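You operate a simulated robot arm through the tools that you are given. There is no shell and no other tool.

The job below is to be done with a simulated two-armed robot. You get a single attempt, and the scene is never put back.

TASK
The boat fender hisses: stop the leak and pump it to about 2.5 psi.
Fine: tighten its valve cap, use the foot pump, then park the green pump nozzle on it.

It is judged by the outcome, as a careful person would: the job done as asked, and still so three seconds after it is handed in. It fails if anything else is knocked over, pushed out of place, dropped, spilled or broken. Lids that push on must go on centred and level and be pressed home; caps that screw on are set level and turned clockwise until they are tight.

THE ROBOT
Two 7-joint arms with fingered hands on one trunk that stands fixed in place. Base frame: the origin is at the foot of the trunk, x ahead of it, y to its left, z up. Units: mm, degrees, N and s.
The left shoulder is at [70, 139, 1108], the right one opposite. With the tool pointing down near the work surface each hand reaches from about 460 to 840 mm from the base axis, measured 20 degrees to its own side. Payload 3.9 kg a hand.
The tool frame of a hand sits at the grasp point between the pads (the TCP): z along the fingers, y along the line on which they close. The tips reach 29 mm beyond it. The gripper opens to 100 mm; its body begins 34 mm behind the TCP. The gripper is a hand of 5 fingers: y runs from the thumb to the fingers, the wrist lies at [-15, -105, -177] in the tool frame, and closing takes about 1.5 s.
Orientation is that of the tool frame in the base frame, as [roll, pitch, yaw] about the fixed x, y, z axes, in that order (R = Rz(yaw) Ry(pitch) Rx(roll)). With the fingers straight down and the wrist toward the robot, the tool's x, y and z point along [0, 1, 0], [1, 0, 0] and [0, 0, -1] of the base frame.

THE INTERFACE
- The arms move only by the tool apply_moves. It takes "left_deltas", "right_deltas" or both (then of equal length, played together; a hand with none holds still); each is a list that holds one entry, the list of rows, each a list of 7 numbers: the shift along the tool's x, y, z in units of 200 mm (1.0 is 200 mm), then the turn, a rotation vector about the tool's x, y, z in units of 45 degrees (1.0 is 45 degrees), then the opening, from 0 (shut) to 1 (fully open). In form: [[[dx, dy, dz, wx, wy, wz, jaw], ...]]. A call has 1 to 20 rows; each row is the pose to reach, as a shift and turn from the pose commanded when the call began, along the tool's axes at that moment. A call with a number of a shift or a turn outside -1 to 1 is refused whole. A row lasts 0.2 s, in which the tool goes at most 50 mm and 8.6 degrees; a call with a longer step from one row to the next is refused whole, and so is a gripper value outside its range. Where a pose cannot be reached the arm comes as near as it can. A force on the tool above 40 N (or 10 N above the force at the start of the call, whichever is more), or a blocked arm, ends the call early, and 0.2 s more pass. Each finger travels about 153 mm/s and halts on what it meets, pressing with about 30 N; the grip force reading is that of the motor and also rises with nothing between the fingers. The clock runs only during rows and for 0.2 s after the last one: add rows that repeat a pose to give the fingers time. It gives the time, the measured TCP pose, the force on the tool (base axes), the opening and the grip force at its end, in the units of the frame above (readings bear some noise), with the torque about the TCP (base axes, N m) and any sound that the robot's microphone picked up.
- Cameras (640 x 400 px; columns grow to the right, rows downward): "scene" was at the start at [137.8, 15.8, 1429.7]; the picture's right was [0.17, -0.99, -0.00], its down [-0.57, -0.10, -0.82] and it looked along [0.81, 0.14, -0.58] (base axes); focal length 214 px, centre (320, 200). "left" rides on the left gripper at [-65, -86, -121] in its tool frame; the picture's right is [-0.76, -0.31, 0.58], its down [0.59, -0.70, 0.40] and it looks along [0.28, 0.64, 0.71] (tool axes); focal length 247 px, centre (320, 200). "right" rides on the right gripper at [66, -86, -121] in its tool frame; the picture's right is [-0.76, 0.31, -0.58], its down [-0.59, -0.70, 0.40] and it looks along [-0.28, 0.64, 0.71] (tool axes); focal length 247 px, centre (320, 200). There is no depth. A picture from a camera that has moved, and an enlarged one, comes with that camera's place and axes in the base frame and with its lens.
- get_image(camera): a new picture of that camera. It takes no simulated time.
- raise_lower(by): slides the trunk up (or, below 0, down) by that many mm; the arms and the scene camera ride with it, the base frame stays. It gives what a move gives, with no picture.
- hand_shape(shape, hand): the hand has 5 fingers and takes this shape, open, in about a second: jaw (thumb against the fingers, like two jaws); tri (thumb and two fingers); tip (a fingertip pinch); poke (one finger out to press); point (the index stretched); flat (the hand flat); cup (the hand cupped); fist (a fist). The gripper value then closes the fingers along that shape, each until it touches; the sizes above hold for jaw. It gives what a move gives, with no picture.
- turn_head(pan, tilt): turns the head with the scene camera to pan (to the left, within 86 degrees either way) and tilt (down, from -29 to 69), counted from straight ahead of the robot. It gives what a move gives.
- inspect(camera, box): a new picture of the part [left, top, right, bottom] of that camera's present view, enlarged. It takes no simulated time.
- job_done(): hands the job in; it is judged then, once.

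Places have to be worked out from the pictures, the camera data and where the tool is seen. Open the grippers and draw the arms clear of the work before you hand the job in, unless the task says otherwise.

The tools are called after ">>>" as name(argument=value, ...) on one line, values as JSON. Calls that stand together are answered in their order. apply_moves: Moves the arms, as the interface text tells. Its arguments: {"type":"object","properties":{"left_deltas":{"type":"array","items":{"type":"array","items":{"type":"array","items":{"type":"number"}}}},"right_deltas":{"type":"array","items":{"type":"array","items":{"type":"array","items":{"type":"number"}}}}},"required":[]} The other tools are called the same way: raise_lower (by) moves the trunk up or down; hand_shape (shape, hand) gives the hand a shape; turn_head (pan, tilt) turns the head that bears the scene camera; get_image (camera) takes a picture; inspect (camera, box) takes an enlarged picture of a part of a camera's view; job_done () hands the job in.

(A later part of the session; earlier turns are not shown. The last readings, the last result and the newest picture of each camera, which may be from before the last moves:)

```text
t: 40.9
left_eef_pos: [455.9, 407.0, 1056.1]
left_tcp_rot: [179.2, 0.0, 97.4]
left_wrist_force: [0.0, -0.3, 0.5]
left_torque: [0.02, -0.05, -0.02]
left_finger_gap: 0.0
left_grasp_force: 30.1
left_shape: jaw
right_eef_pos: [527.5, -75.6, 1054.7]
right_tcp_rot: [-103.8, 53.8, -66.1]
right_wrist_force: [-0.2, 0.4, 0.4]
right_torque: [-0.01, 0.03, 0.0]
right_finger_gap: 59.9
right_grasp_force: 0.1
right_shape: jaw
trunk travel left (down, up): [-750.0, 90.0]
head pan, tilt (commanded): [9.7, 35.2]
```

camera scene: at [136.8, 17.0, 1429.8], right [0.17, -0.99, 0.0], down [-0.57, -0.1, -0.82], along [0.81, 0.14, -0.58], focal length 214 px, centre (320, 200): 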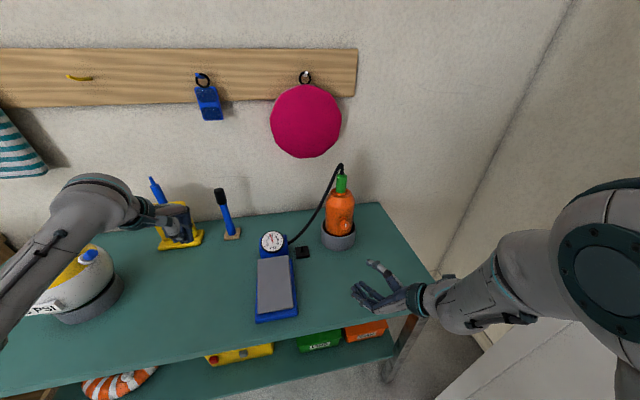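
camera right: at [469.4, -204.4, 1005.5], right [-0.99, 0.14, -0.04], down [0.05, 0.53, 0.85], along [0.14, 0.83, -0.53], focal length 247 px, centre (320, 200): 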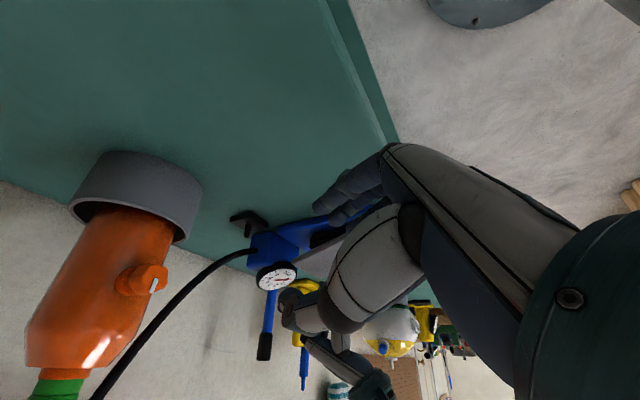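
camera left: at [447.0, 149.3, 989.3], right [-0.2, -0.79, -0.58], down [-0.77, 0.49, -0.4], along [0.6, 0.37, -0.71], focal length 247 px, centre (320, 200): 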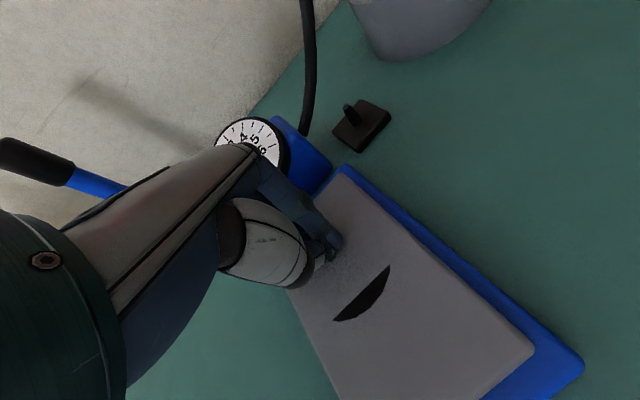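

Halfway there, orientation as planned. I complete the second half to a pre-grasp about 150 mm short of the nozzle, then look.

>>> apply_moves(right_deltas=[[[-0.06, -0.062, 0.109, 0.005, 0.059, 0.163, 0.6], [-0.12, -0.124, 0.219, 0.01, 0.117, 0.325, 0.6], [-0.179, -0.186, 0.328, 0.015, 0.176, 0.488, 0.6], [-0.239, -0.248, 0.438, 0.02, 0.234, 0.65, 0.6], [-0.299, -0.31, 0.547, 0.025, 0.293, 0.813, 0.6]]])

>>> get_image(camera="right")

>>> get_image(camera="scene")

>>> get_image(camera="left")

```text
t: 42.1
left_eef_pos: [456.2, 407.4, 1054.2]
left_tcp_rot: [179.4, -0.1, 97.5]
left_wrist_force: [-0.5, -0.2, -0.5]
left_torque: [0.04, -0.04, -0.01]
left_finger_gap: 0.0
left_grasp_force: 29.3
left_shape: jaw
right_eef_pos: [634.7, -22.1, 1122.5]
right_tcp_rot: [179.7, 69.9, -150.3]
right_wrist_force: [0.5, 0.5, -0.4]
right_torque: [-0.02, 0.0, 0.01]
right_finger_gap: 59.9
right_grasp_force: 0.0
right_shape: jaw
trunk travel left (down, up): [-750.0, 90.0]
head pan, tilt (commanded): [9.7, 35.2]
```

```text
taken
camera right: at [559.4, -163.6, 1100.7], right [-0.4, 0.12, 0.91], down [0.85, -0.32, 0.41], along [0.34, 0.94, 0.02], focal length 247 px, centre (320, 200)
```

right: 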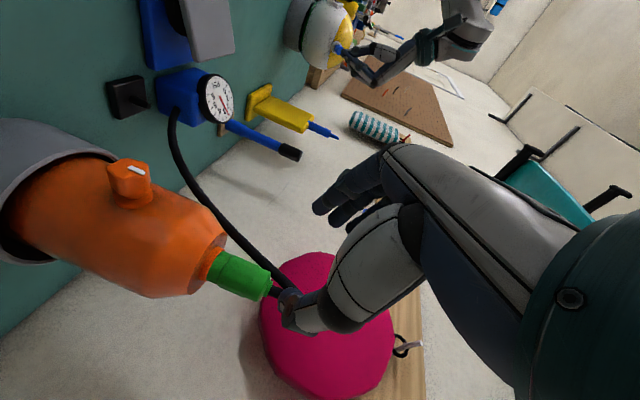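

```text
taken
camera scene: at [138.4, 16.1, 1429.7], right [0.17, -0.99, 0.0], down [-0.57, -0.1, -0.82], along [0.81, 0.14, -0.58], focal length 214 px, centre (320, 200)
```

scene: 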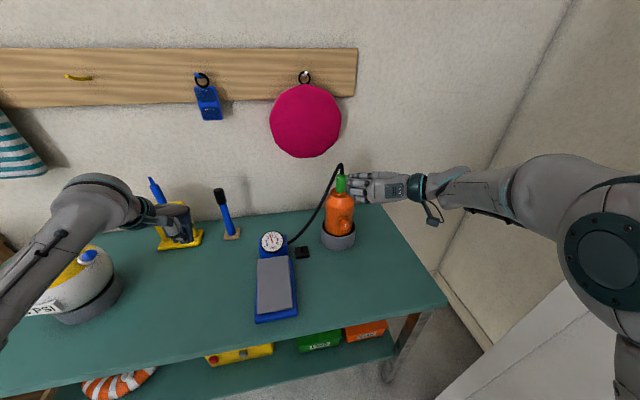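

```text
taken
camera left: at [377.3, 331.2, 1174.8], right [-0.2, -0.79, -0.58], down [-0.77, 0.49, -0.41], along [0.61, 0.37, -0.7], focal length 247 px, centre (320, 200)
```

left: 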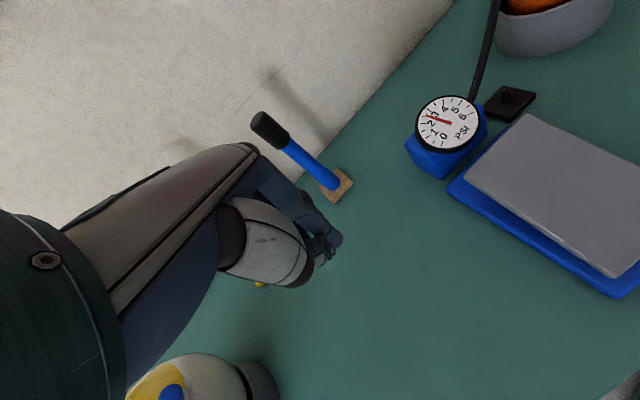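

The right camera now shows the nozzle well, and the gauge still reads ~2.5. I zoom in on the nozzle from the right and scene cameras to locate it.

>>> inspect(camera="right", box=[180, 220, 320, 330])

>>> inspect(camera="scene", box=[315, 155, 415, 235])

>>> inspect(camera="right", box=[90, 60, 200, 140])

```text
3.64 times, centred on (250, 275) of right
camera zoom: at [559.4, -163.6, 1100.7], right [-0.4, 0.12, 0.91], down [0.85, -0.32, 0.41], along [0.34, 0.94, 0.02], focal length 898 px, centre (574, -73)
```

zoom: 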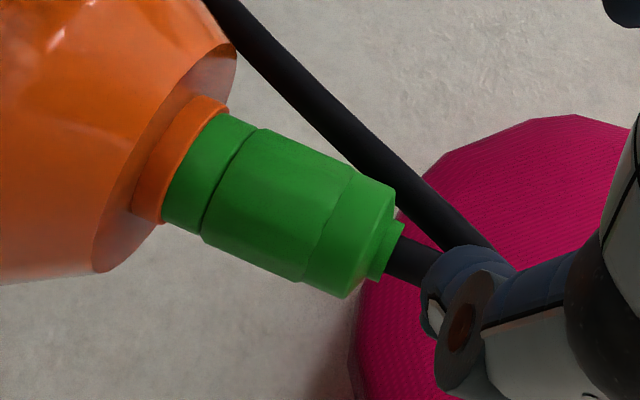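

```text
5.00 times, centred on (365, 195) of scene
camera zoom: at [138.4, 16.1, 1429.7], right [0.17, -0.99, 0.0], down [-0.57, -0.1, -0.82], along [0.81, 0.14, -0.58], focal length 1072 px, centre (95, 225)
```

zoom: 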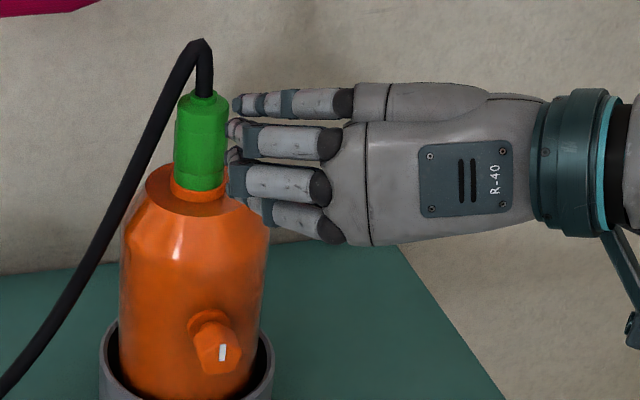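

```text
5.00 times, centred on (145, 100) of right
camera zoom: at [559.4, -163.6, 1100.7], right [-0.4, 0.12, 0.91], down [0.85, -0.32, 0.41], along [0.34, 0.94, 0.02], focal length 1235 px, centre (1195, 700)
```

zoom: 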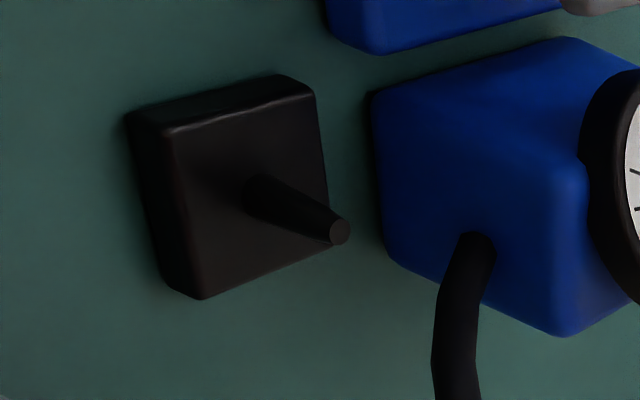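

The nozzle axis is at (757, 50.5), from z≈1031 to 1092, about 36 mm thick; the peg is at (660.5, 173.5), from z≈812 to 834. Four fingers would be too tall for setting it down so close to the table, so I try the three-finger shape on the right hand and look at it.

>>> hand_shape(shape="tri", hand="right")

>>> get_image(camera="right")

>>> inspect(camera="scene", box=[315, 155, 415, 235])

```text
t: 43.0
left_eef_pos: [455.3, 408.0, 1054.5]
left_tcp_rot: [179.1, 0.0, 97.5]
left_wrist_force: [-0.3, 0.0, -0.2]
left_torque: [-0.02, 0.04, 0.02]
left_finger_gap: 0.0
left_grasp_force: 29.8
left_shape: jaw
right_eef_pos: [633.5, -22.3, 1121.0]
right_tcp_rot: [-179.6, 70.0, -149.6]
right_wrist_force: [0.3, 0.3, 0.2]
right_torque: [0.0, -0.01, 0.02]
right_finger_gap: 99.8
right_grasp_force: 0.1
right_shape: tri
trunk travel left (down, up): [-750.0, 90.0]
head pan, tilt (commanded): [9.7, 35.2]
```

```text
taken
camera right: at [558.9, -164.0, 1100.8], right [-0.4, 0.12, 0.91], down [0.85, -0.32, 0.42], along [0.34, 0.94, 0.02], focal length 247 px, centre (320, 200)
```

right: 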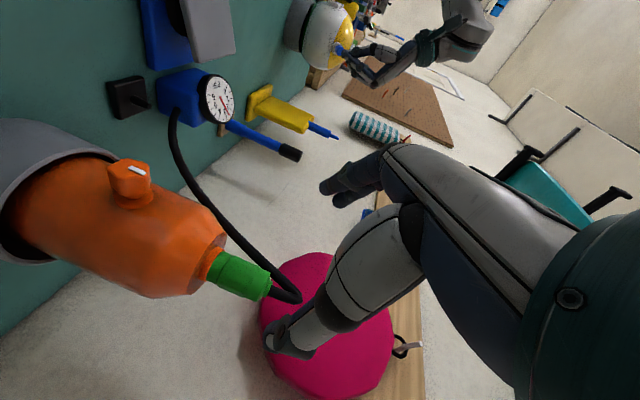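

```text
5.00 times, centred on (365, 195) of scene
camera zoom: at [137.9, 15.9, 1429.7], right [0.17, -0.99, 0.0], down [-0.57, -0.1, -0.82], along [0.81, 0.14, -0.58], focal length 1072 px, centre (95, 225)
```

zoom: 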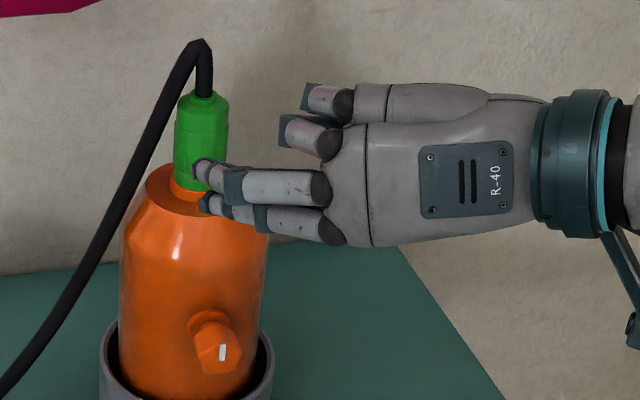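

In the three-finger shape the two working fingers (index, middle) sit on the tool's +x side, about 21 mm off centre. The hose hangs 30–45 mm to the left of the nozzle, so a top-down pinch squared across the hose plane is the cleanest. I raise the trunk by 90 mm for reach.

>>> raise_lower(by=85)

```text
t: 44.2
left_eef_pos: [456.3, 406.2, 1140.1]
left_tcp_rot: [179.2, 0.0, 97.4]
left_wrist_force: [-0.2, 0.8, -0.2]
left_torque: [-0.04, 0.0, 0.01]
left_finger_gap: 0.0
left_grasp_force: 30.3
left_shape: jaw
right_eef_pos: [633.5, -21.7, 1206.9]
right_tcp_rot: [-179.9, 69.9, -149.9]
right_wrist_force: [0.6, -0.5, -0.9]
right_torque: [0.0, -0.03, -0.02]
right_finger_gap: 99.9
right_grasp_force: 0.1
right_shape: tri
trunk travel left (down, up): [-835.0, 5.0]
head pan, tilt (commanded): [9.7, 35.2]
```

Trunk raised. Now I turn the right hand, well back from the fender, toward the top-down pose (first half of the rotation).

>>> apply_moves(right_deltas=[[[0.008, -0.02, -0.04, 0.061, 0.091, 0.118, 1], [0.016, -0.04, -0.08, 0.123, 0.183, 0.236, 1], [0.024, -0.06, -0.12, 0.184, 0.274, 0.354, 1], [0.032, -0.08, -0.16, 0.246, 0.366, 0.473, 1], [0.04, -0.1, -0.2, 0.307, 0.457, 0.591, 1], [0.048, -0.12, -0.24, 0.368, 0.548, 0.709, 1], [0.056, -0.14, -0.28, 0.43, 0.64, 0.827, 1], [0.064, -0.16, -0.32, 0.491, 0.731, 0.945, 1]]])

```text
t: 46.0
left_eef_pos: [456.6, 407.2, 1139.9]
left_tcp_rot: [179.2, 0.0, 97.5]
left_wrist_force: [-0.6, 0.6, -0.2]
left_torque: [0.02, -0.02, -0.01]
left_finger_gap: 0.3
left_grasp_force: 30.3
left_shape: jaw
right_eef_pos: [592.7, -84.8, 1220.7]
right_tcp_rot: [158.9, 25.9, 155.7]
right_wrist_force: [-0.4, 0.4, -1.0]
right_torque: [0.0, 0.03, 0.04]
right_finger_gap: 100.0
right_grasp_force: 0.0
right_shape: tri
trunk travel left (down, up): [-835.0, 5.0]
head pan, tilt (commanded): [9.7, 35.2]
```

Good; I finish the second half of the rotation and look at the hand from the other cameras.

>>> apply_moves(right_deltas=[[[-0.008, 0.018, 0.011, 0.061, 0.091, 0.118, 1], [-0.016, 0.037, 0.022, 0.123, 0.183, 0.236, 1], [-0.024, 0.055, 0.034, 0.184, 0.274, 0.354, 1], [-0.032, 0.073, 0.045, 0.246, 0.366, 0.473, 1], [-0.04, 0.092, 0.056, 0.307, 0.457, 0.591, 1], [-0.048, 0.11, 0.067, 0.368, 0.548, 0.709, 1], [-0.056, 0.128, 0.079, 0.43, 0.64, 0.827, 1], [-0.064, 0.147, 0.09, 0.491, 0.731, 0.945, 1]]])

>>> get_image(camera="right")

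>>> get_image(camera="scene")

>>> get_image(camera="left")

```text
t: 47.8
left_eef_pos: [454.7, 407.0, 1140.2]
left_tcp_rot: [179.3, -0.1, 97.4]
left_wrist_force: [0.1, -0.3, 0.5]
left_torque: [-0.03, 0.01, 0.05]
left_finger_gap: 0.0
left_grasp_force: 30.6
left_shape: jaw
right_eef_pos: [625.3, -71.6, 1236.9]
right_tcp_rot: [177.1, -16.8, 120.6]
right_wrist_force: [-0.1, -0.1, -0.2]
right_torque: [0.01, -0.02, -0.02]
right_finger_gap: 100.0
right_grasp_force: 0.1
right_shape: tri
trunk travel left (down, up): [-835.0, 5.0]
head pan, tilt (commanded): [9.7, 35.2]
```

```text
taken
camera right: at [531.2, -92.5, 1365.9], right [0.69, -0.63, 0.35], down [-0.37, -0.72, -0.58], along [0.62, 0.28, -0.73], focal length 247 px, centre (320, 200)
```

right: 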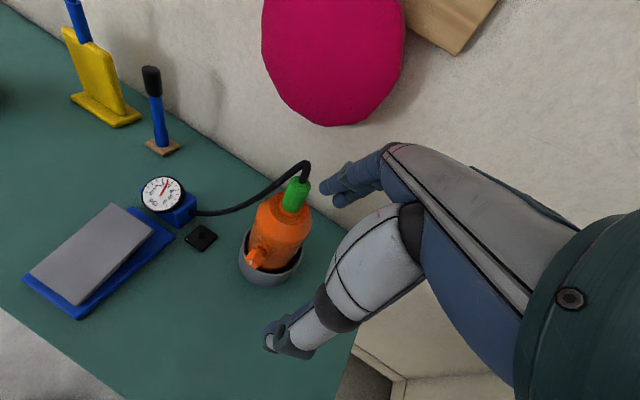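

```text
taken
camera scene: at [138.4, 15.7, 1514.7], right [0.17, -0.99, 0.0], down [-0.57, -0.1, -0.82], along [0.81, 0.14, -0.58], focal length 214 px, centre (320, 200)
```

scene: 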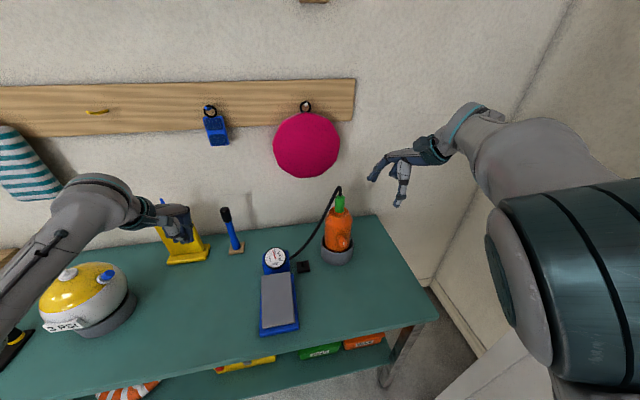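

```text
taken
camera left: at [377.3, 330.9, 1259.9], right [-0.2, -0.79, -0.58], down [-0.77, 0.49, -0.41], along [0.61, 0.37, -0.7], focal length 247 px, centre (320, 200)
```

left: 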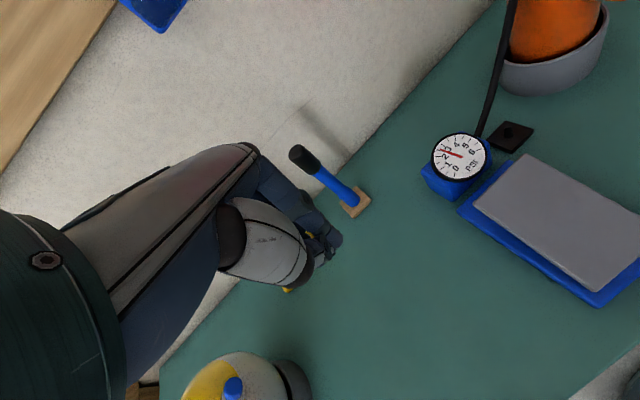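

Orientation is as planned (leaning slightly right, closing across the hose plane). I test-close the hand to about nozzle width in free air to see exactly where the finger pads meet.

>>> apply_moves(right_deltas=[[[0, 0, 0, 0, 0, 0, 0.8], [0, 0, 0, 0, 0, 0, 0.6], [0, 0, 0, 0, 0, 0, 0.4], [0, 0, 0, 0, 0, 0, 0.36]]])

>>> inspect(camera="right", box=[230, 130, 430, 370])

>>> inspect(camera="scene", box=[350, 110, 480, 220])

```text
t: 48.8
left_eef_pos: [455.6, 406.4, 1139.9]
left_tcp_rot: [179.1, -0.1, 97.5]
left_wrist_force: [-0.6, 0.8, 0.4]
left_torque: [0.02, -0.01, -0.02]
left_finger_gap: 0.1
left_grasp_force: 30.4
left_shape: jaw
right_eef_pos: [625.2, -75.3, 1232.1]
right_tcp_rot: [177.7, -16.9, 120.1]
right_wrist_force: [-0.4, -0.4, 0.5]
right_torque: [0.01, 0.0, 0.0]
right_finger_gap: 36.2
right_grasp_force: 0.1
right_shape: tri
trunk travel left (down, up): [-835.0, 5.0]
head pan, tilt (commanded): [9.7, 35.2]
```

```text
1.67 times, centred on (330, 250) of right
camera zoom: at [532.6, -95.1, 1362.0], right [0.69, -0.63, 0.34], down [-0.37, -0.72, -0.58], along [0.62, 0.27, -0.74], focal length 412 px, centre (303, 117)
```

zoom: 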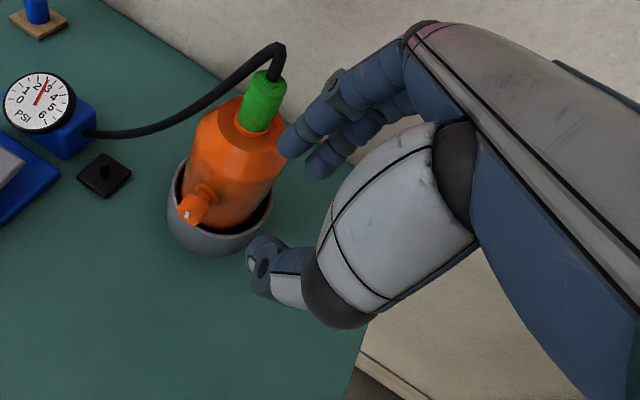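

```text
3.64 times, centred on (415, 165) of scene
camera zoom: at [137.9, 15.8, 1514.7], right [0.17, -0.99, 0.0], down [-0.57, -0.1, -0.82], along [0.81, 0.14, -0.58], focal length 780 px, centre (-26, 327)
```

zoom: 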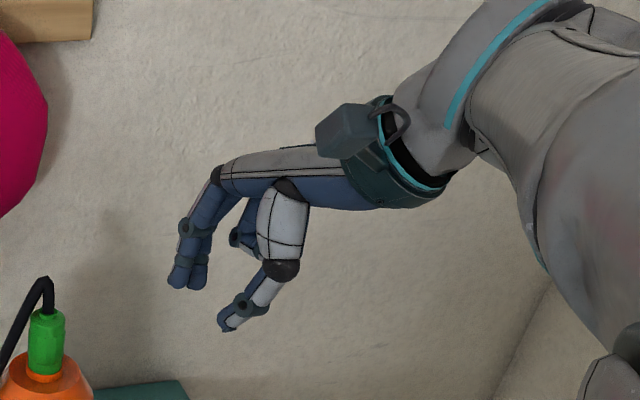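

With fingers near nozzle width, the pads meet on the tool axis, so the grip centre is simply at the TCP axis. I now move over the nozzle (tips above the hose's bend at z≈1138), opening the hand and reducing the lean to about 8°.

>>> apply_moves(right_deltas=[[[0.01, 0.08, -0.01, 0.005, -0.025, 0.005, 0.6], [0.02, 0.17, -0.01, 0.01, -0.05, 0.01, 0.8], [0.035, 0.27, 0.0, 0.015, -0.075, 0.015, 1], [0.05, 0.37, 0.05, 0.02, -0.1, 0.02, 1], [0.065, 0.47, 0.12, 0.026, -0.124, 0.026, 1], [0.08, 0.57, 0.19, 0.031, -0.149, 0.032, 1], [0.09, 0.67, 0.26, 0.036, -0.173, 0.037, 1], [0.1, 0.77, 0.32, 0.041, -0.198, 0.042, 1], [0.106, 0.867, 0.381, 0.041, -0.198, 0.042, 1]]])

>>> get_image(camera="right")

>>> inspect(camera="scene", box=[300, 130, 440, 270])

```text
t: 50.8
left_eef_pos: [454.8, 407.6, 1140.2]
left_tcp_rot: [179.2, 0.0, 97.6]
left_wrist_force: [0.2, 0.3, 0.3]
left_torque: [-0.04, 0.0, -0.02]
left_finger_gap: 0.0
left_grasp_force: 29.9
left_shape: jaw
right_eef_pos: [723.6, 56.5, 1141.5]
right_tcp_rot: [-178.1, -5.9, 119.4]
right_wrist_force: [-0.4, 0.2, -0.2]
right_torque: [0.01, -0.03, 0.01]
right_finger_gap: 100.0
right_grasp_force: 0.0
right_shape: tri
right hand out of reach, approached as far as the arm can: row 8, 9
trunk travel left (down, up): [-835.0, 5.0]
head pan, tilt (commanded): [9.7, 35.2]
```

```text
taken
camera right: at [627.0, 64.1, 1271.7], right [0.68, -0.55, 0.49], down [-0.35, -0.83, -0.43], along [0.64, 0.12, -0.76], focal length 247 px, centre (320, 200)
```

right: 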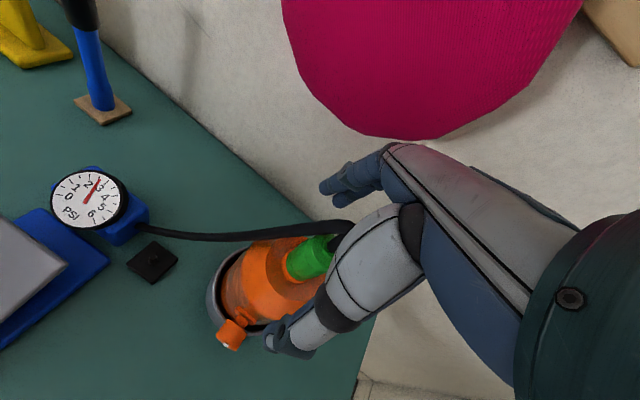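

```text
2.86 times, centred on (370, 200) of scene
camera zoom: at [137.3, 16.8, 1514.8], right [0.17, -0.99, 0.0], down [-0.57, -0.1, -0.82], along [0.81, 0.14, -0.58], focal length 613 px, centre (177, 200)
```

zoom: 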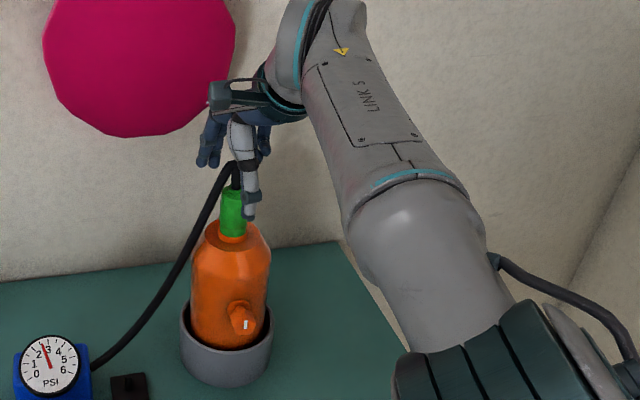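

The right arm runs out of reach just short of the nozzle in this pose; the left shoulder is closer for a top-down pinch, so I'll use the left hand instead. First I back the right hand up and away over the hose without touching it.

>>> apply_moves(right_deltas=[[[0, -0.02, -0.08, 0, 0, 0, 1], [0, -0.04, -0.16, 0, 0, 0, 1], [0, -0.05, -0.24, 0, 0, 0, 1], [0, -0.08, -0.3, 0, 0, 0, 1], [0, -0.15, -0.36, 0, 0, 0, 1], [0, -0.3, -0.38, 0, 0, 0, 1], [0, -0.5, -0.4, 0, 0, 0, 1], [0, -0.7, -0.4, 0, 0, 0, 1], [0, -0.9, -0.4, 0, 0, 0, 1]]])

>>> get_image(camera="scene")

```text
t: 52.4
left_eef_pos: [457.2, 408.0, 1138.6]
left_tcp_rot: [179.3, 0.0, 97.5]
left_wrist_force: [0.6, 0.0, -1.1]
left_torque: [0.0, -0.01, 0.04]
left_finger_gap: 0.1
left_grasp_force: 29.9
left_shape: jaw
right_eef_pos: [639.4, -16.0, 1074.7]
right_tcp_rot: [-164.8, -14.0, 115.1]
right_wrist_force: [-0.5, -0.3, -0.2]
right_torque: [0.0, 0.05, 0.03]
right_finger_gap: 99.8
right_grasp_force: 0.0
right_shape: tri
right hand out of reach, approached as far as the arm can: row 4
trunk travel left (down, up): [-835.0, 5.0]
head pan, tilt (commanded): [9.7, 35.2]
stopped in row 8 (right hand): the arm was blocked; the commanded pose is now the measured one
```

```text
taken
camera scene: at [141.1, 16.5, 1514.3], right [0.17, -0.99, 0.0], down [-0.57, -0.1, -0.82], along [0.8, 0.14, -0.58], focal length 214 px, centre (320, 200)
```

scene: 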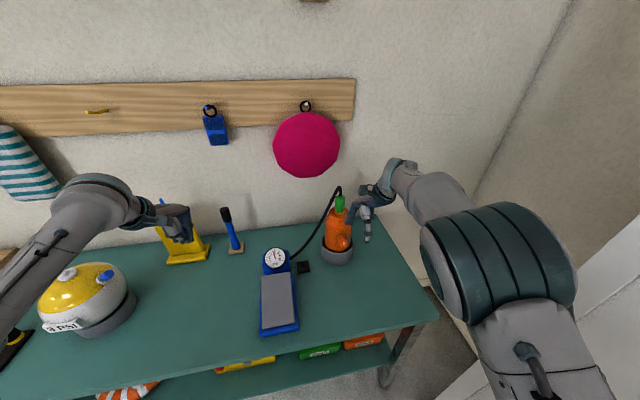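

The right arm stopped early ("blocked", possibly a joint configuration issue) with no force showing. I check that nothing was touched before moving further.

>>> inspect(camera="scene", box=[290, 150, 440, 280])

>>> get_image(camera="right")

>>> inspect(camera="left", box=[400, 0, 640, 160])

```text
3.08 times, centred on (365, 215) of scene
camera zoom: at [141.1, 16.5, 1514.3], right [0.17, -0.99, 0.0], down [-0.57, -0.1, -0.82], along [0.8, 0.14, -0.58], focal length 660 px, centre (182, 154)
```

zoom: 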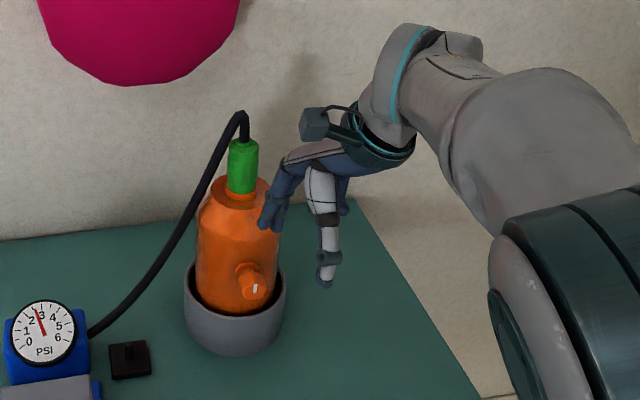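

```text
taken
camera right: at [582.0, -9.4, 1225.3], right [0.77, -0.58, 0.28], down [-0.49, -0.81, -0.34], along [0.42, 0.12, -0.9], focal length 247 px, centre (320, 200)
```

right: 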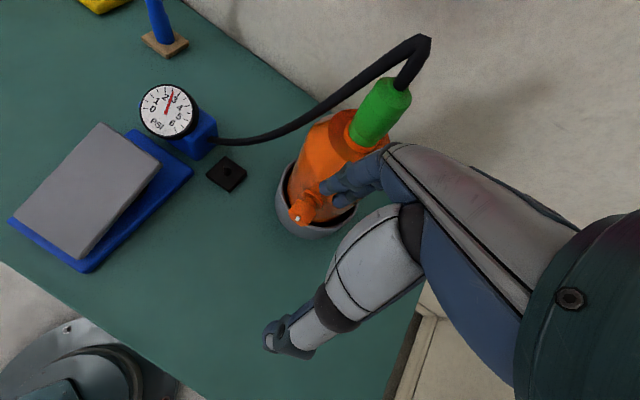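

```text
2.50 times, centred on (520, 80) of left
camera zoom: at [379.4, 331.6, 1259.1], right [-0.2, -0.79, -0.58], down [-0.77, 0.49, -0.41], along [0.61, 0.37, -0.71], focal length 617 px, centre (-180, 500)
```

zoom: 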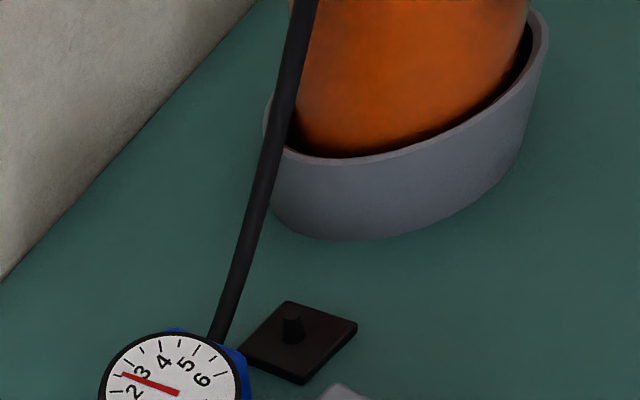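

The fender, nozzle and hose are undisturbed and the gauge still shows ~2.5. I draw the right hand back toward the robot and to the right, clear of the work.

>>> apply_moves(right_deltas=[[[-0.03, -0.114, -0.027, 0, 0, 0, 1], [-0.06, -0.228, -0.055, 0, 0, 0, 1], [-0.09, -0.342, -0.082, 0, 0, 0, 1], [-0.126, -0.456, -0.109, 0, 0, 0, 1], [-0.158, -0.57, -0.136, 0, 0, 0, 1], [-0.19, -0.684, -0.164, 0, 0, 0, 1], [-0.22, -0.798, -0.19, 0, 0, 0, 1], [-0.253, -0.912, -0.218, 0, 0, 0, 1]]])

>>> hand_shape(shape="tri", hand="left")

>>> get_image(camera="scene")

>>> get_image(camera="left")

>>> get_image(camera="right")

```text
t: 53.3
left_eef_pos: [455.5, 406.2, 1140.9]
left_tcp_rot: [179.1, 0.0, 97.5]
left_wrist_force: [-0.1, -0.3, 0.4]
left_torque: [0.02, -0.01, 0.0]
left_finger_gap: 0.1
left_grasp_force: 30.2
left_shape: jaw
right_eef_pos: [572.2, -84.8, 1026.5]
right_tcp_rot: [-156.6, -19.2, 110.9]
right_wrist_force: [-0.2, -0.2, 0.2]
right_torque: [0.04, 0.01, 0.0]
right_finger_gap: 99.8
right_grasp_force: 0.1
right_shape: tri
trunk travel left (down, up): [-835.0, 5.0]
head pan, tilt (commanded): [9.7, 35.2]
stopped in row 4 (right hand): the arm was blocked; the commanded pose is now the measured one
```

```text
t: 54.2
left_eef_pos: [454.8, 406.4, 1140.6]
left_tcp_rot: [179.2, -0.1, 97.5]
left_wrist_force: [-1.0, 0.0, -0.7]
left_torque: [-0.04, 0.02, -0.04]
left_finger_gap: 100.0
left_grasp_force: 0.0
left_shape: tri
right_eef_pos: [572.8, -83.8, 1026.3]
right_tcp_rot: [-156.7, -19.1, 111.1]
right_wrist_force: [0.1, 0.0, -0.6]
right_torque: [0.0, 0.01, 0.02]
right_finger_gap: 99.8
right_grasp_force: 0.0
right_shape: tri
trunk travel left (down, up): [-835.0, 5.0]
head pan, tilt (commanded): [9.7, 35.2]
```

```text
taken
camera scene: at [137.7, 16.1, 1514.7], right [0.17, -0.99, 0.0], down [-0.57, -0.1, -0.82], along [0.81, 0.14, -0.58], focal length 214 px, centre (320, 200)
```

scene: 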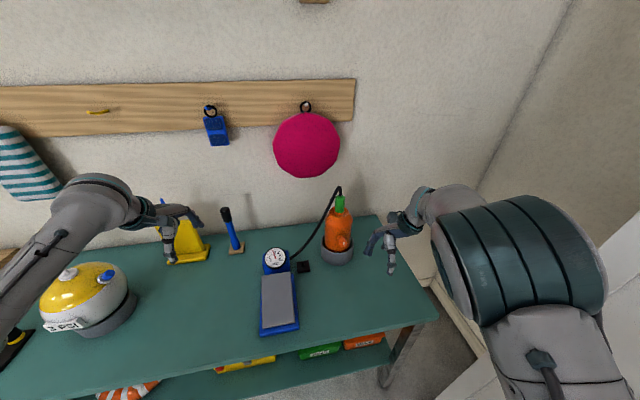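

```text
taken
camera left: at [376.7, 331.2, 1260.1], right [-0.2, -0.79, -0.58], down [-0.77, 0.49, -0.41], along [0.61, 0.37, -0.7], focal length 247 px, centre (320, 200)
```

left: 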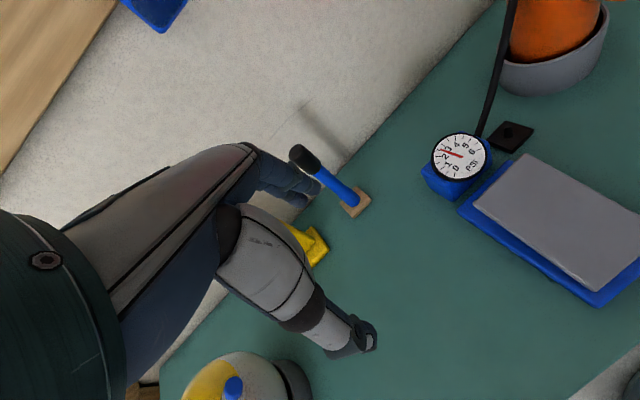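

```text
taken
camera right: at [539.6, -80.3, 1184.6], right [0.78, -0.61, 0.14], down [-0.56, -0.78, -0.28], along [0.28, 0.14, -0.95], focal length 247 px, centre (320, 200)
```

right: 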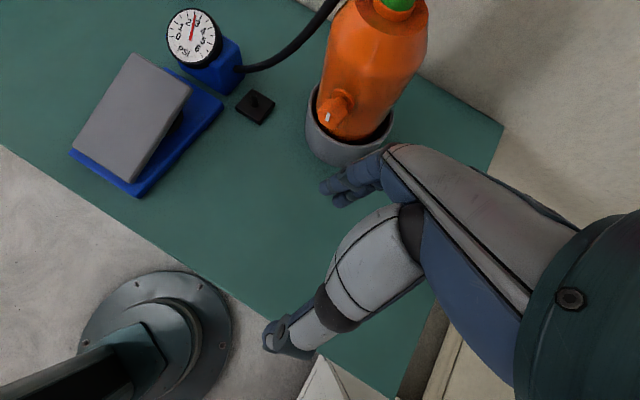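

The right hand is now well clear of the fender (its awkward arm pose blocks further retreat for now, but it isn't in the way). The left hand is in the three-finger shape; I bring it over, high above the table, toward the nozzle, squaring its closing direction straight ahead.

>>> apply_moves(left_deltas=[[[-0.05, 0.03, -0.08, 0, 0.01, 0.02, 1], [-0.15, 0.08, -0.16, 0, 0.022, 0.04, 1], [-0.27, 0.14, -0.22, 0, 0.034, 0.062, 1], [-0.39, 0.2, -0.25, 0, 0.045, 0.083, 1], [-0.51, 0.26, -0.25, 0, 0.056, 0.104, 1], [-0.63, 0.32, -0.25, 0, 0.067, 0.125, 1], [-0.74, 0.37, -0.25, 0, 0.079, 0.146, 1], [-0.842, 0.419, -0.25, 0, 0.09, 0.167, 1]]])

```text
t: 56.0
left_eef_pos: [561.4, 247.2, 1193.1]
left_tcp_rot: [179.5, -4.1, 90.0]
left_wrist_force: [0.1, -0.1, -0.6]
left_torque: [0.0, 0.02, 0.06]
left_finger_gap: 100.0
left_grasp_force: 0.0
left_shape: tri
right_eef_pos: [573.3, -86.1, 1026.4]
right_tcp_rot: [-156.7, -19.3, 111.0]
right_wrist_force: [-0.8, -0.1, -0.1]
right_torque: [0.02, 0.04, -0.04]
right_finger_gap: 99.7
right_grasp_force: 0.1
right_shape: tri
trunk travel left (down, up): [-835.0, 5.0]
head pan, tilt (commanded): [9.7, 35.2]
```

On track. I continue to just short of the nozzle, still above the hose's height.

>>> apply_moves(left_deltas=[[[-0.095, 0.087, -0.006, 0, 0, 0, 1], [-0.19, 0.173, -0.012, 0, 0, 0, 1], [-0.285, 0.26, -0.018, 0, 0, 0, 1], [-0.38, 0.347, -0.024, 0, 0, 0, 1], [-0.474, 0.433, -0.03, 0, 0, 0, 1], [-0.569, 0.52, -0.036, 0, 0, 0, 1], [-0.664, 0.606, -0.042, 0, 0, 0, 1], [-0.759, 0.693, -0.048, 0, 0, 0, 1]]])

>>> get_image(camera="left")

>>> inspect(camera="scene", box=[270, 130, 430, 280])

>>> get_image(camera="right")

```text
t: 57.8
left_eef_pos: [701.7, 96.1, 1190.9]
left_tcp_rot: [179.5, -4.2, 90.0]
left_wrist_force: [-0.4, 0.6, 0.4]
left_torque: [-0.03, 0.01, 0.01]
left_finger_gap: 99.8
left_grasp_force: 0.0
left_shape: tri
right_eef_pos: [575.3, -85.8, 1026.6]
right_tcp_rot: [-156.6, -19.0, 110.9]
right_wrist_force: [-0.4, -0.3, -0.5]
right_torque: [0.0, 0.02, 0.02]
right_finger_gap: 99.6
right_grasp_force: 0.0
right_shape: tri
trunk travel left (down, up): [-835.0, 5.0]
head pan, tilt (commanded): [9.7, 35.2]
```

```text
taken
camera left: at [614.2, 22.4, 1306.6], right [-0.3, -0.71, -0.63], down [-0.7, 0.62, -0.36], along [0.65, 0.33, -0.68], focal length 247 px, centre (320, 200)
```

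left: 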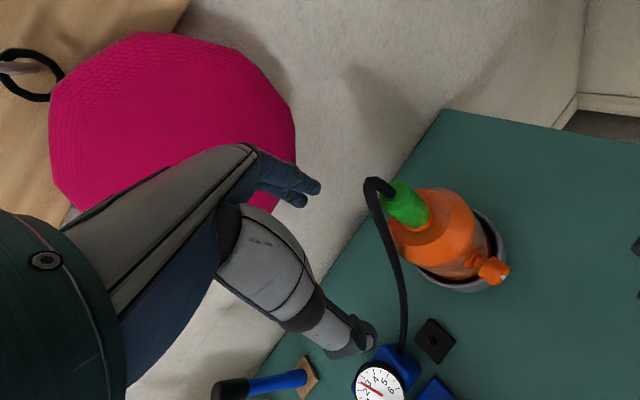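

```text
2.67 times, centred on (350, 205) of scene
camera zoom: at [138.9, 14.8, 1514.6], right [0.17, -0.99, 0.0], down [-0.57, -0.1, -0.82], along [0.81, 0.14, -0.58], focal length 572 px, centre (240, 187)
```

zoom: 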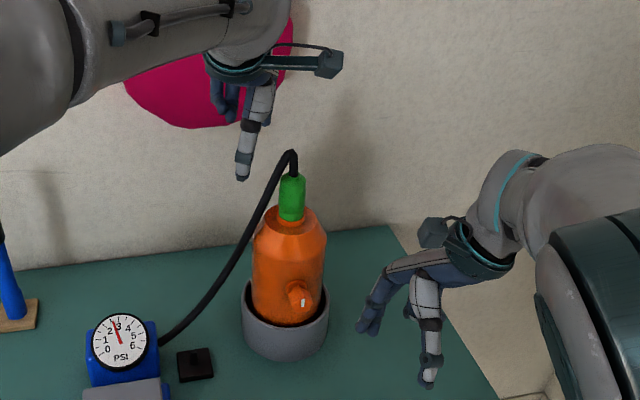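

```text
taken
camera right: at [540.5, -81.3, 1184.2], right [0.78, -0.61, 0.14], down [-0.56, -0.78, -0.28], along [0.28, 0.14, -0.95], focal length 247 px, centre (320, 200)
```

right: 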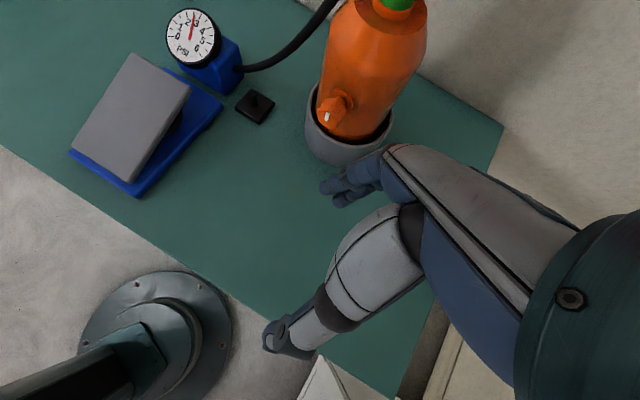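

The left hand is over the table just beside the nozzle with good margin. I move so the thumb and fingers straddle the nozzle, still above the hose bend, and check.

>>> apply_moves(left_deltas=[[[-0.08, 0.055, 0.0, 0, 0, 0, 1], [-0.165, 0.11, 0.0, 0, 0, 0, 1], [-0.247, 0.167, 0.01, 0, 0, 0, 1]]])

>>> get_image(camera="left")

>>> inspect(camera="scene", box=[290, 130, 400, 230])

```text
t: 58.6
left_eef_pos: [734.6, 47.9, 1186.5]
left_tcp_rot: [179.6, -4.2, 90.1]
left_wrist_force: [0.1, -0.6, 0.1]
left_torque: [0.0, -0.01, 0.02]
left_finger_gap: 99.8
left_grasp_force: 0.0
left_shape: tri
right_eef_pos: [574.9, -84.0, 1026.1]
right_tcp_rot: [-156.6, -19.1, 110.9]
right_wrist_force: [-0.3, 0.0, -0.3]
right_torque: [0.0, 0.04, 0.01]
right_finger_gap: 100.0
right_grasp_force: 0.1
right_shape: tri
trunk travel left (down, up): [-835.0, 5.0]
head pan, tilt (commanded): [9.7, 35.2]
```

```text
taken
camera left: at [646.9, -26.2, 1302.1], right [-0.3, -0.71, -0.63], down [-0.7, 0.62, -0.36], along [0.65, 0.33, -0.68], focal length 247 px, centre (320, 200)
```

left: 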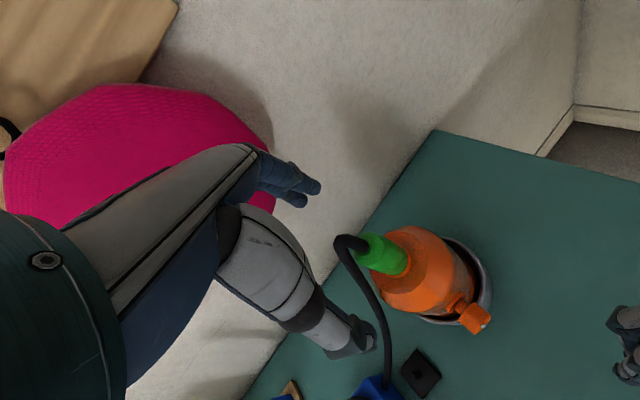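

```text
4.00 times, centred on (345, 180) of scene
camera zoom: at [138.7, 15.7, 1514.7], right [0.17, -0.99, 0.0], down [-0.57, -0.1, -0.82], along [0.81, 0.14, -0.58], focal length 858 px, centre (220, 280)
```

zoom: 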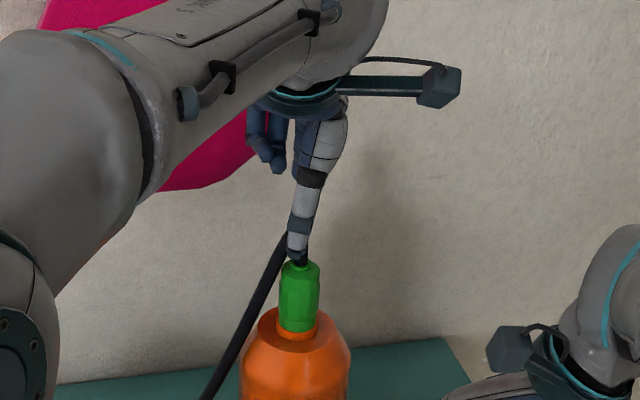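

The thumb is on the near side and the two fingers beyond the nozzle, with the hose between them. I descend 56 mm straight down first.

>>> apply_moves(left_deltas=[[[-0.007, 0, 0.09, 0, 0, 0, 1], [-0.014, 0, 0.18, 0, 0, 0, 1], [-0.02, 0.02, 0.28, 0, 0, 0, 1]]])

>>> get_image(camera="left")

>>> inspect(camera="scene", box=[290, 130, 400, 230])

>>> inspect(camera="left", box=[250, 140, 450, 340])

```text
t: 59.4
left_eef_pos: [738.7, 49.3, 1129.5]
left_tcp_rot: [179.5, -4.1, 90.0]
left_wrist_force: [0.4, -0.5, 0.6]
left_torque: [0.03, 0.03, -0.04]
left_finger_gap: 99.9
left_grasp_force: 0.0
left_shape: tri
right_eef_pos: [573.2, -83.7, 1027.2]
right_tcp_rot: [-156.6, -19.1, 110.9]
right_wrist_force: [-0.1, 0.7, -0.1]
right_torque: [0.01, -0.02, 0.01]
right_finger_gap: 99.8
right_grasp_force: 0.0
right_shape: tri
trunk travel left (down, up): [-835.0, 5.0]
head pan, tilt (commanded): [9.7, 35.2]
```

```text
taken
camera left: at [651.6, -24.8, 1244.7], right [-0.3, -0.71, -0.63], down [-0.7, 0.62, -0.36], along [0.65, 0.33, -0.68], focal length 247 px, centre (320, 200)
```

left: 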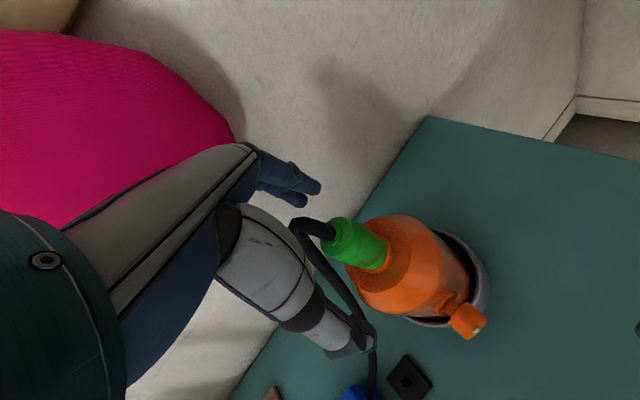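

```text
4.00 times, centred on (345, 180) of scene
camera zoom: at [138.5, 15.9, 1514.7], right [0.17, -0.99, 0.0], down [-0.57, -0.1, -0.82], along [0.81, 0.14, -0.58], focal length 858 px, centre (220, 280)
```

zoom: 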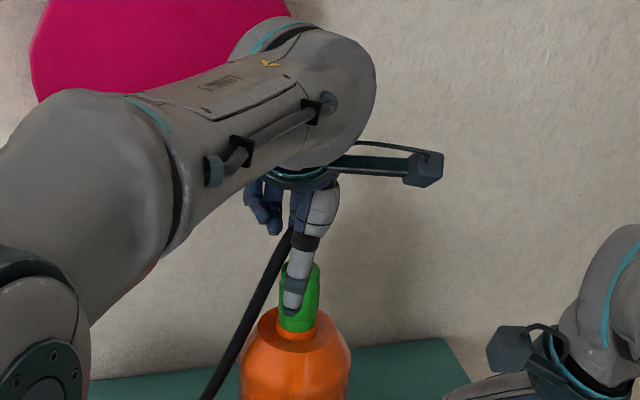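

```text
2.00 times, centred on (350, 240) of left
camera zoom: at [651.6, -24.8, 1244.7], right [-0.3, -0.71, -0.63], down [-0.7, 0.62, -0.36], along [0.65, 0.33, -0.68], focal length 494 px, centre (260, 120)
```

zoom: 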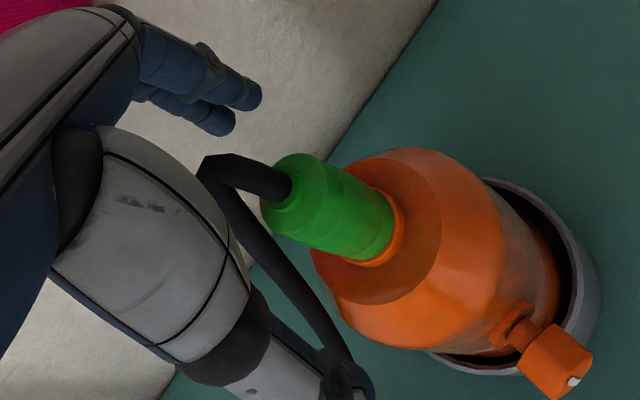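

No contact; the hose runs freely between thumb and fingers. I move the last bit forward and down so the pads are around the nozzle's upper half.

>>> apply_moves(left_deltas=[[[-0.003, 0.03, 0.05, 0, 0, 0, 1], [-0.006, 0.06, 0.1, 0, 0, 0, 1], [-0.008, 0.09, 0.158, 0, 0, 0, 1], [-0.008, 0.09, 0.158, 0, 0, 0, 0.8]]])

>>> inspect(camera="left", box=[220, 140, 420, 340])

>>> inspect(camera="scene", box=[290, 130, 400, 230])

```text
t: 60.4
left_eef_pos: [754.7, 49.3, 1096.1]
left_tcp_rot: [179.5, -4.2, 90.0]
left_wrist_force: [0.3, 1.1, -0.2]
left_torque: [-0.04, -0.02, 0.0]
left_finger_gap: 80.4
left_grasp_force: 0.1
left_shape: tri
right_eef_pos: [573.9, -82.5, 1027.7]
right_tcp_rot: [-156.7, -19.1, 111.0]
right_wrist_force: [0.1, 0.9, -0.3]
right_torque: [-0.01, 0.03, 0.04]
right_finger_gap: 99.8
right_grasp_force: 0.2
right_shape: tri
trunk travel left (down, up): [-835.0, 5.0]
head pan, tilt (commanded): [9.7, 35.2]
```

```text
2.00 times, centred on (320, 240) of left
camera zoom: at [667.2, -23.3, 1212.5], right [-0.3, -0.71, -0.63], down [-0.7, 0.62, -0.36], along [0.65, 0.33, -0.68], focal length 494 px, centre (320, 120)
```

zoom: 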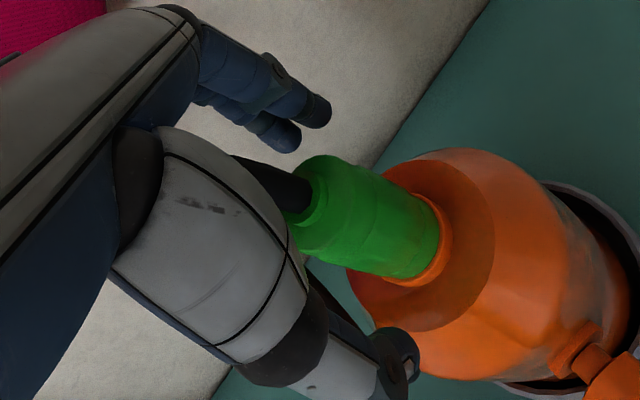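

```text
4.00 times, centred on (345, 180) of scene
camera zoom: at [137.6, 15.8, 1514.8], right [0.17, -0.99, 0.0], down [-0.57, -0.1, -0.82], along [0.81, 0.14, -0.58], focal length 858 px, centre (220, 280)
```

zoom: 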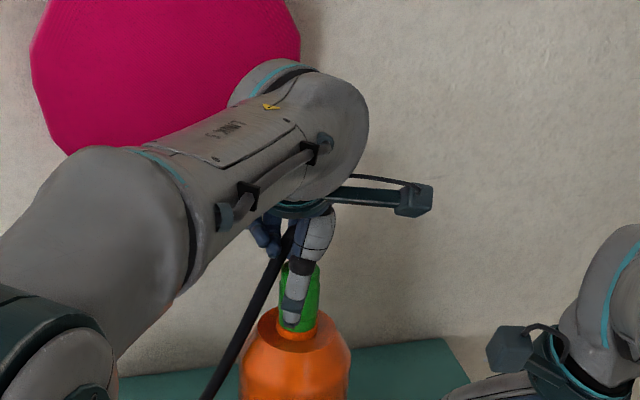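

The pads straddle the nozzle, laterally centred. I close the hand on the nozzle.

>>> apply_moves(left_deltas=[[[0, 0, 0, 0, 0, 0, 0.65], [0, 0, 0, 0, 0, 0, 0.5], [0, 0, 0, 0, 0, 0, 0.4], [0, 0, 0, 0, 0, 0, 0.3], [0, 0, 0, 0, 0, 0, 0.2], [0, 0, 0, 0, 0, 0, 0.2]]])

>>> inspect(camera="left", box=[220, 140, 420, 340])

>>> inspect(camera="scene", box=[290, 130, 400, 230])

```text
t: 61.8
left_eef_pos: [754.2, 50.2, 1097.6]
left_tcp_rot: [179.4, -4.2, 90.1]
left_wrist_force: [0.2, -0.1, 0.3]
left_torque: [0.02, -0.01, 0.01]
left_finger_gap: 25.8
left_grasp_force: 30.2
left_shape: tri
right_eef_pos: [574.3, -84.2, 1026.8]
right_tcp_rot: [-156.8, -19.1, 111.0]
right_wrist_force: [1.2, -0.4, 1.2]
right_torque: [-0.01, 0.0, -0.01]
right_finger_gap: 99.5
right_grasp_force: 0.0
right_shape: tri
trunk travel left (down, up): [-835.0, 5.0]
head pan, tilt (commanded): [9.7, 35.2]
```

```text
2.00 times, centred on (320, 240) of left
camera zoom: at [667.4, -23.3, 1212.5], right [-0.3, -0.71, -0.63], down [-0.7, 0.62, -0.36], along [0.65, 0.33, -0.68], focal length 494 px, centre (320, 120)
```

zoom: 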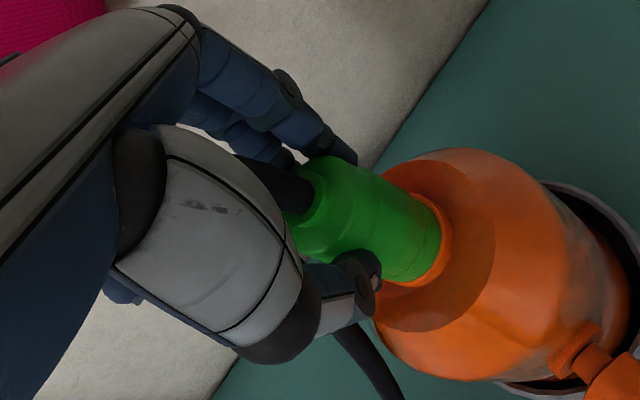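

```text
4.00 times, centred on (345, 180) of scene
camera zoom: at [137.9, 15.9, 1514.7], right [0.17, -0.99, 0.0], down [-0.57, -0.1, -0.82], along [0.81, 0.14, -0.58], focal length 858 px, centre (220, 280)
```

zoom: 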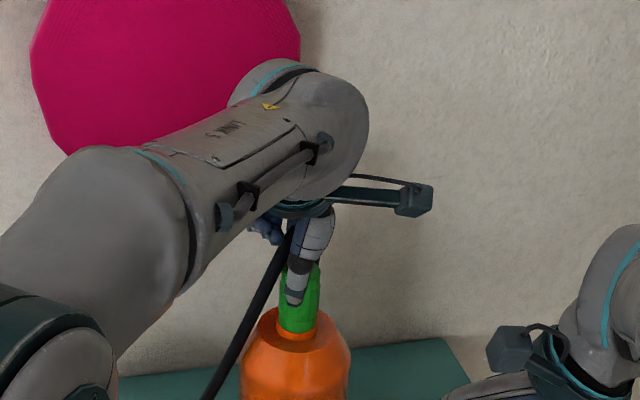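

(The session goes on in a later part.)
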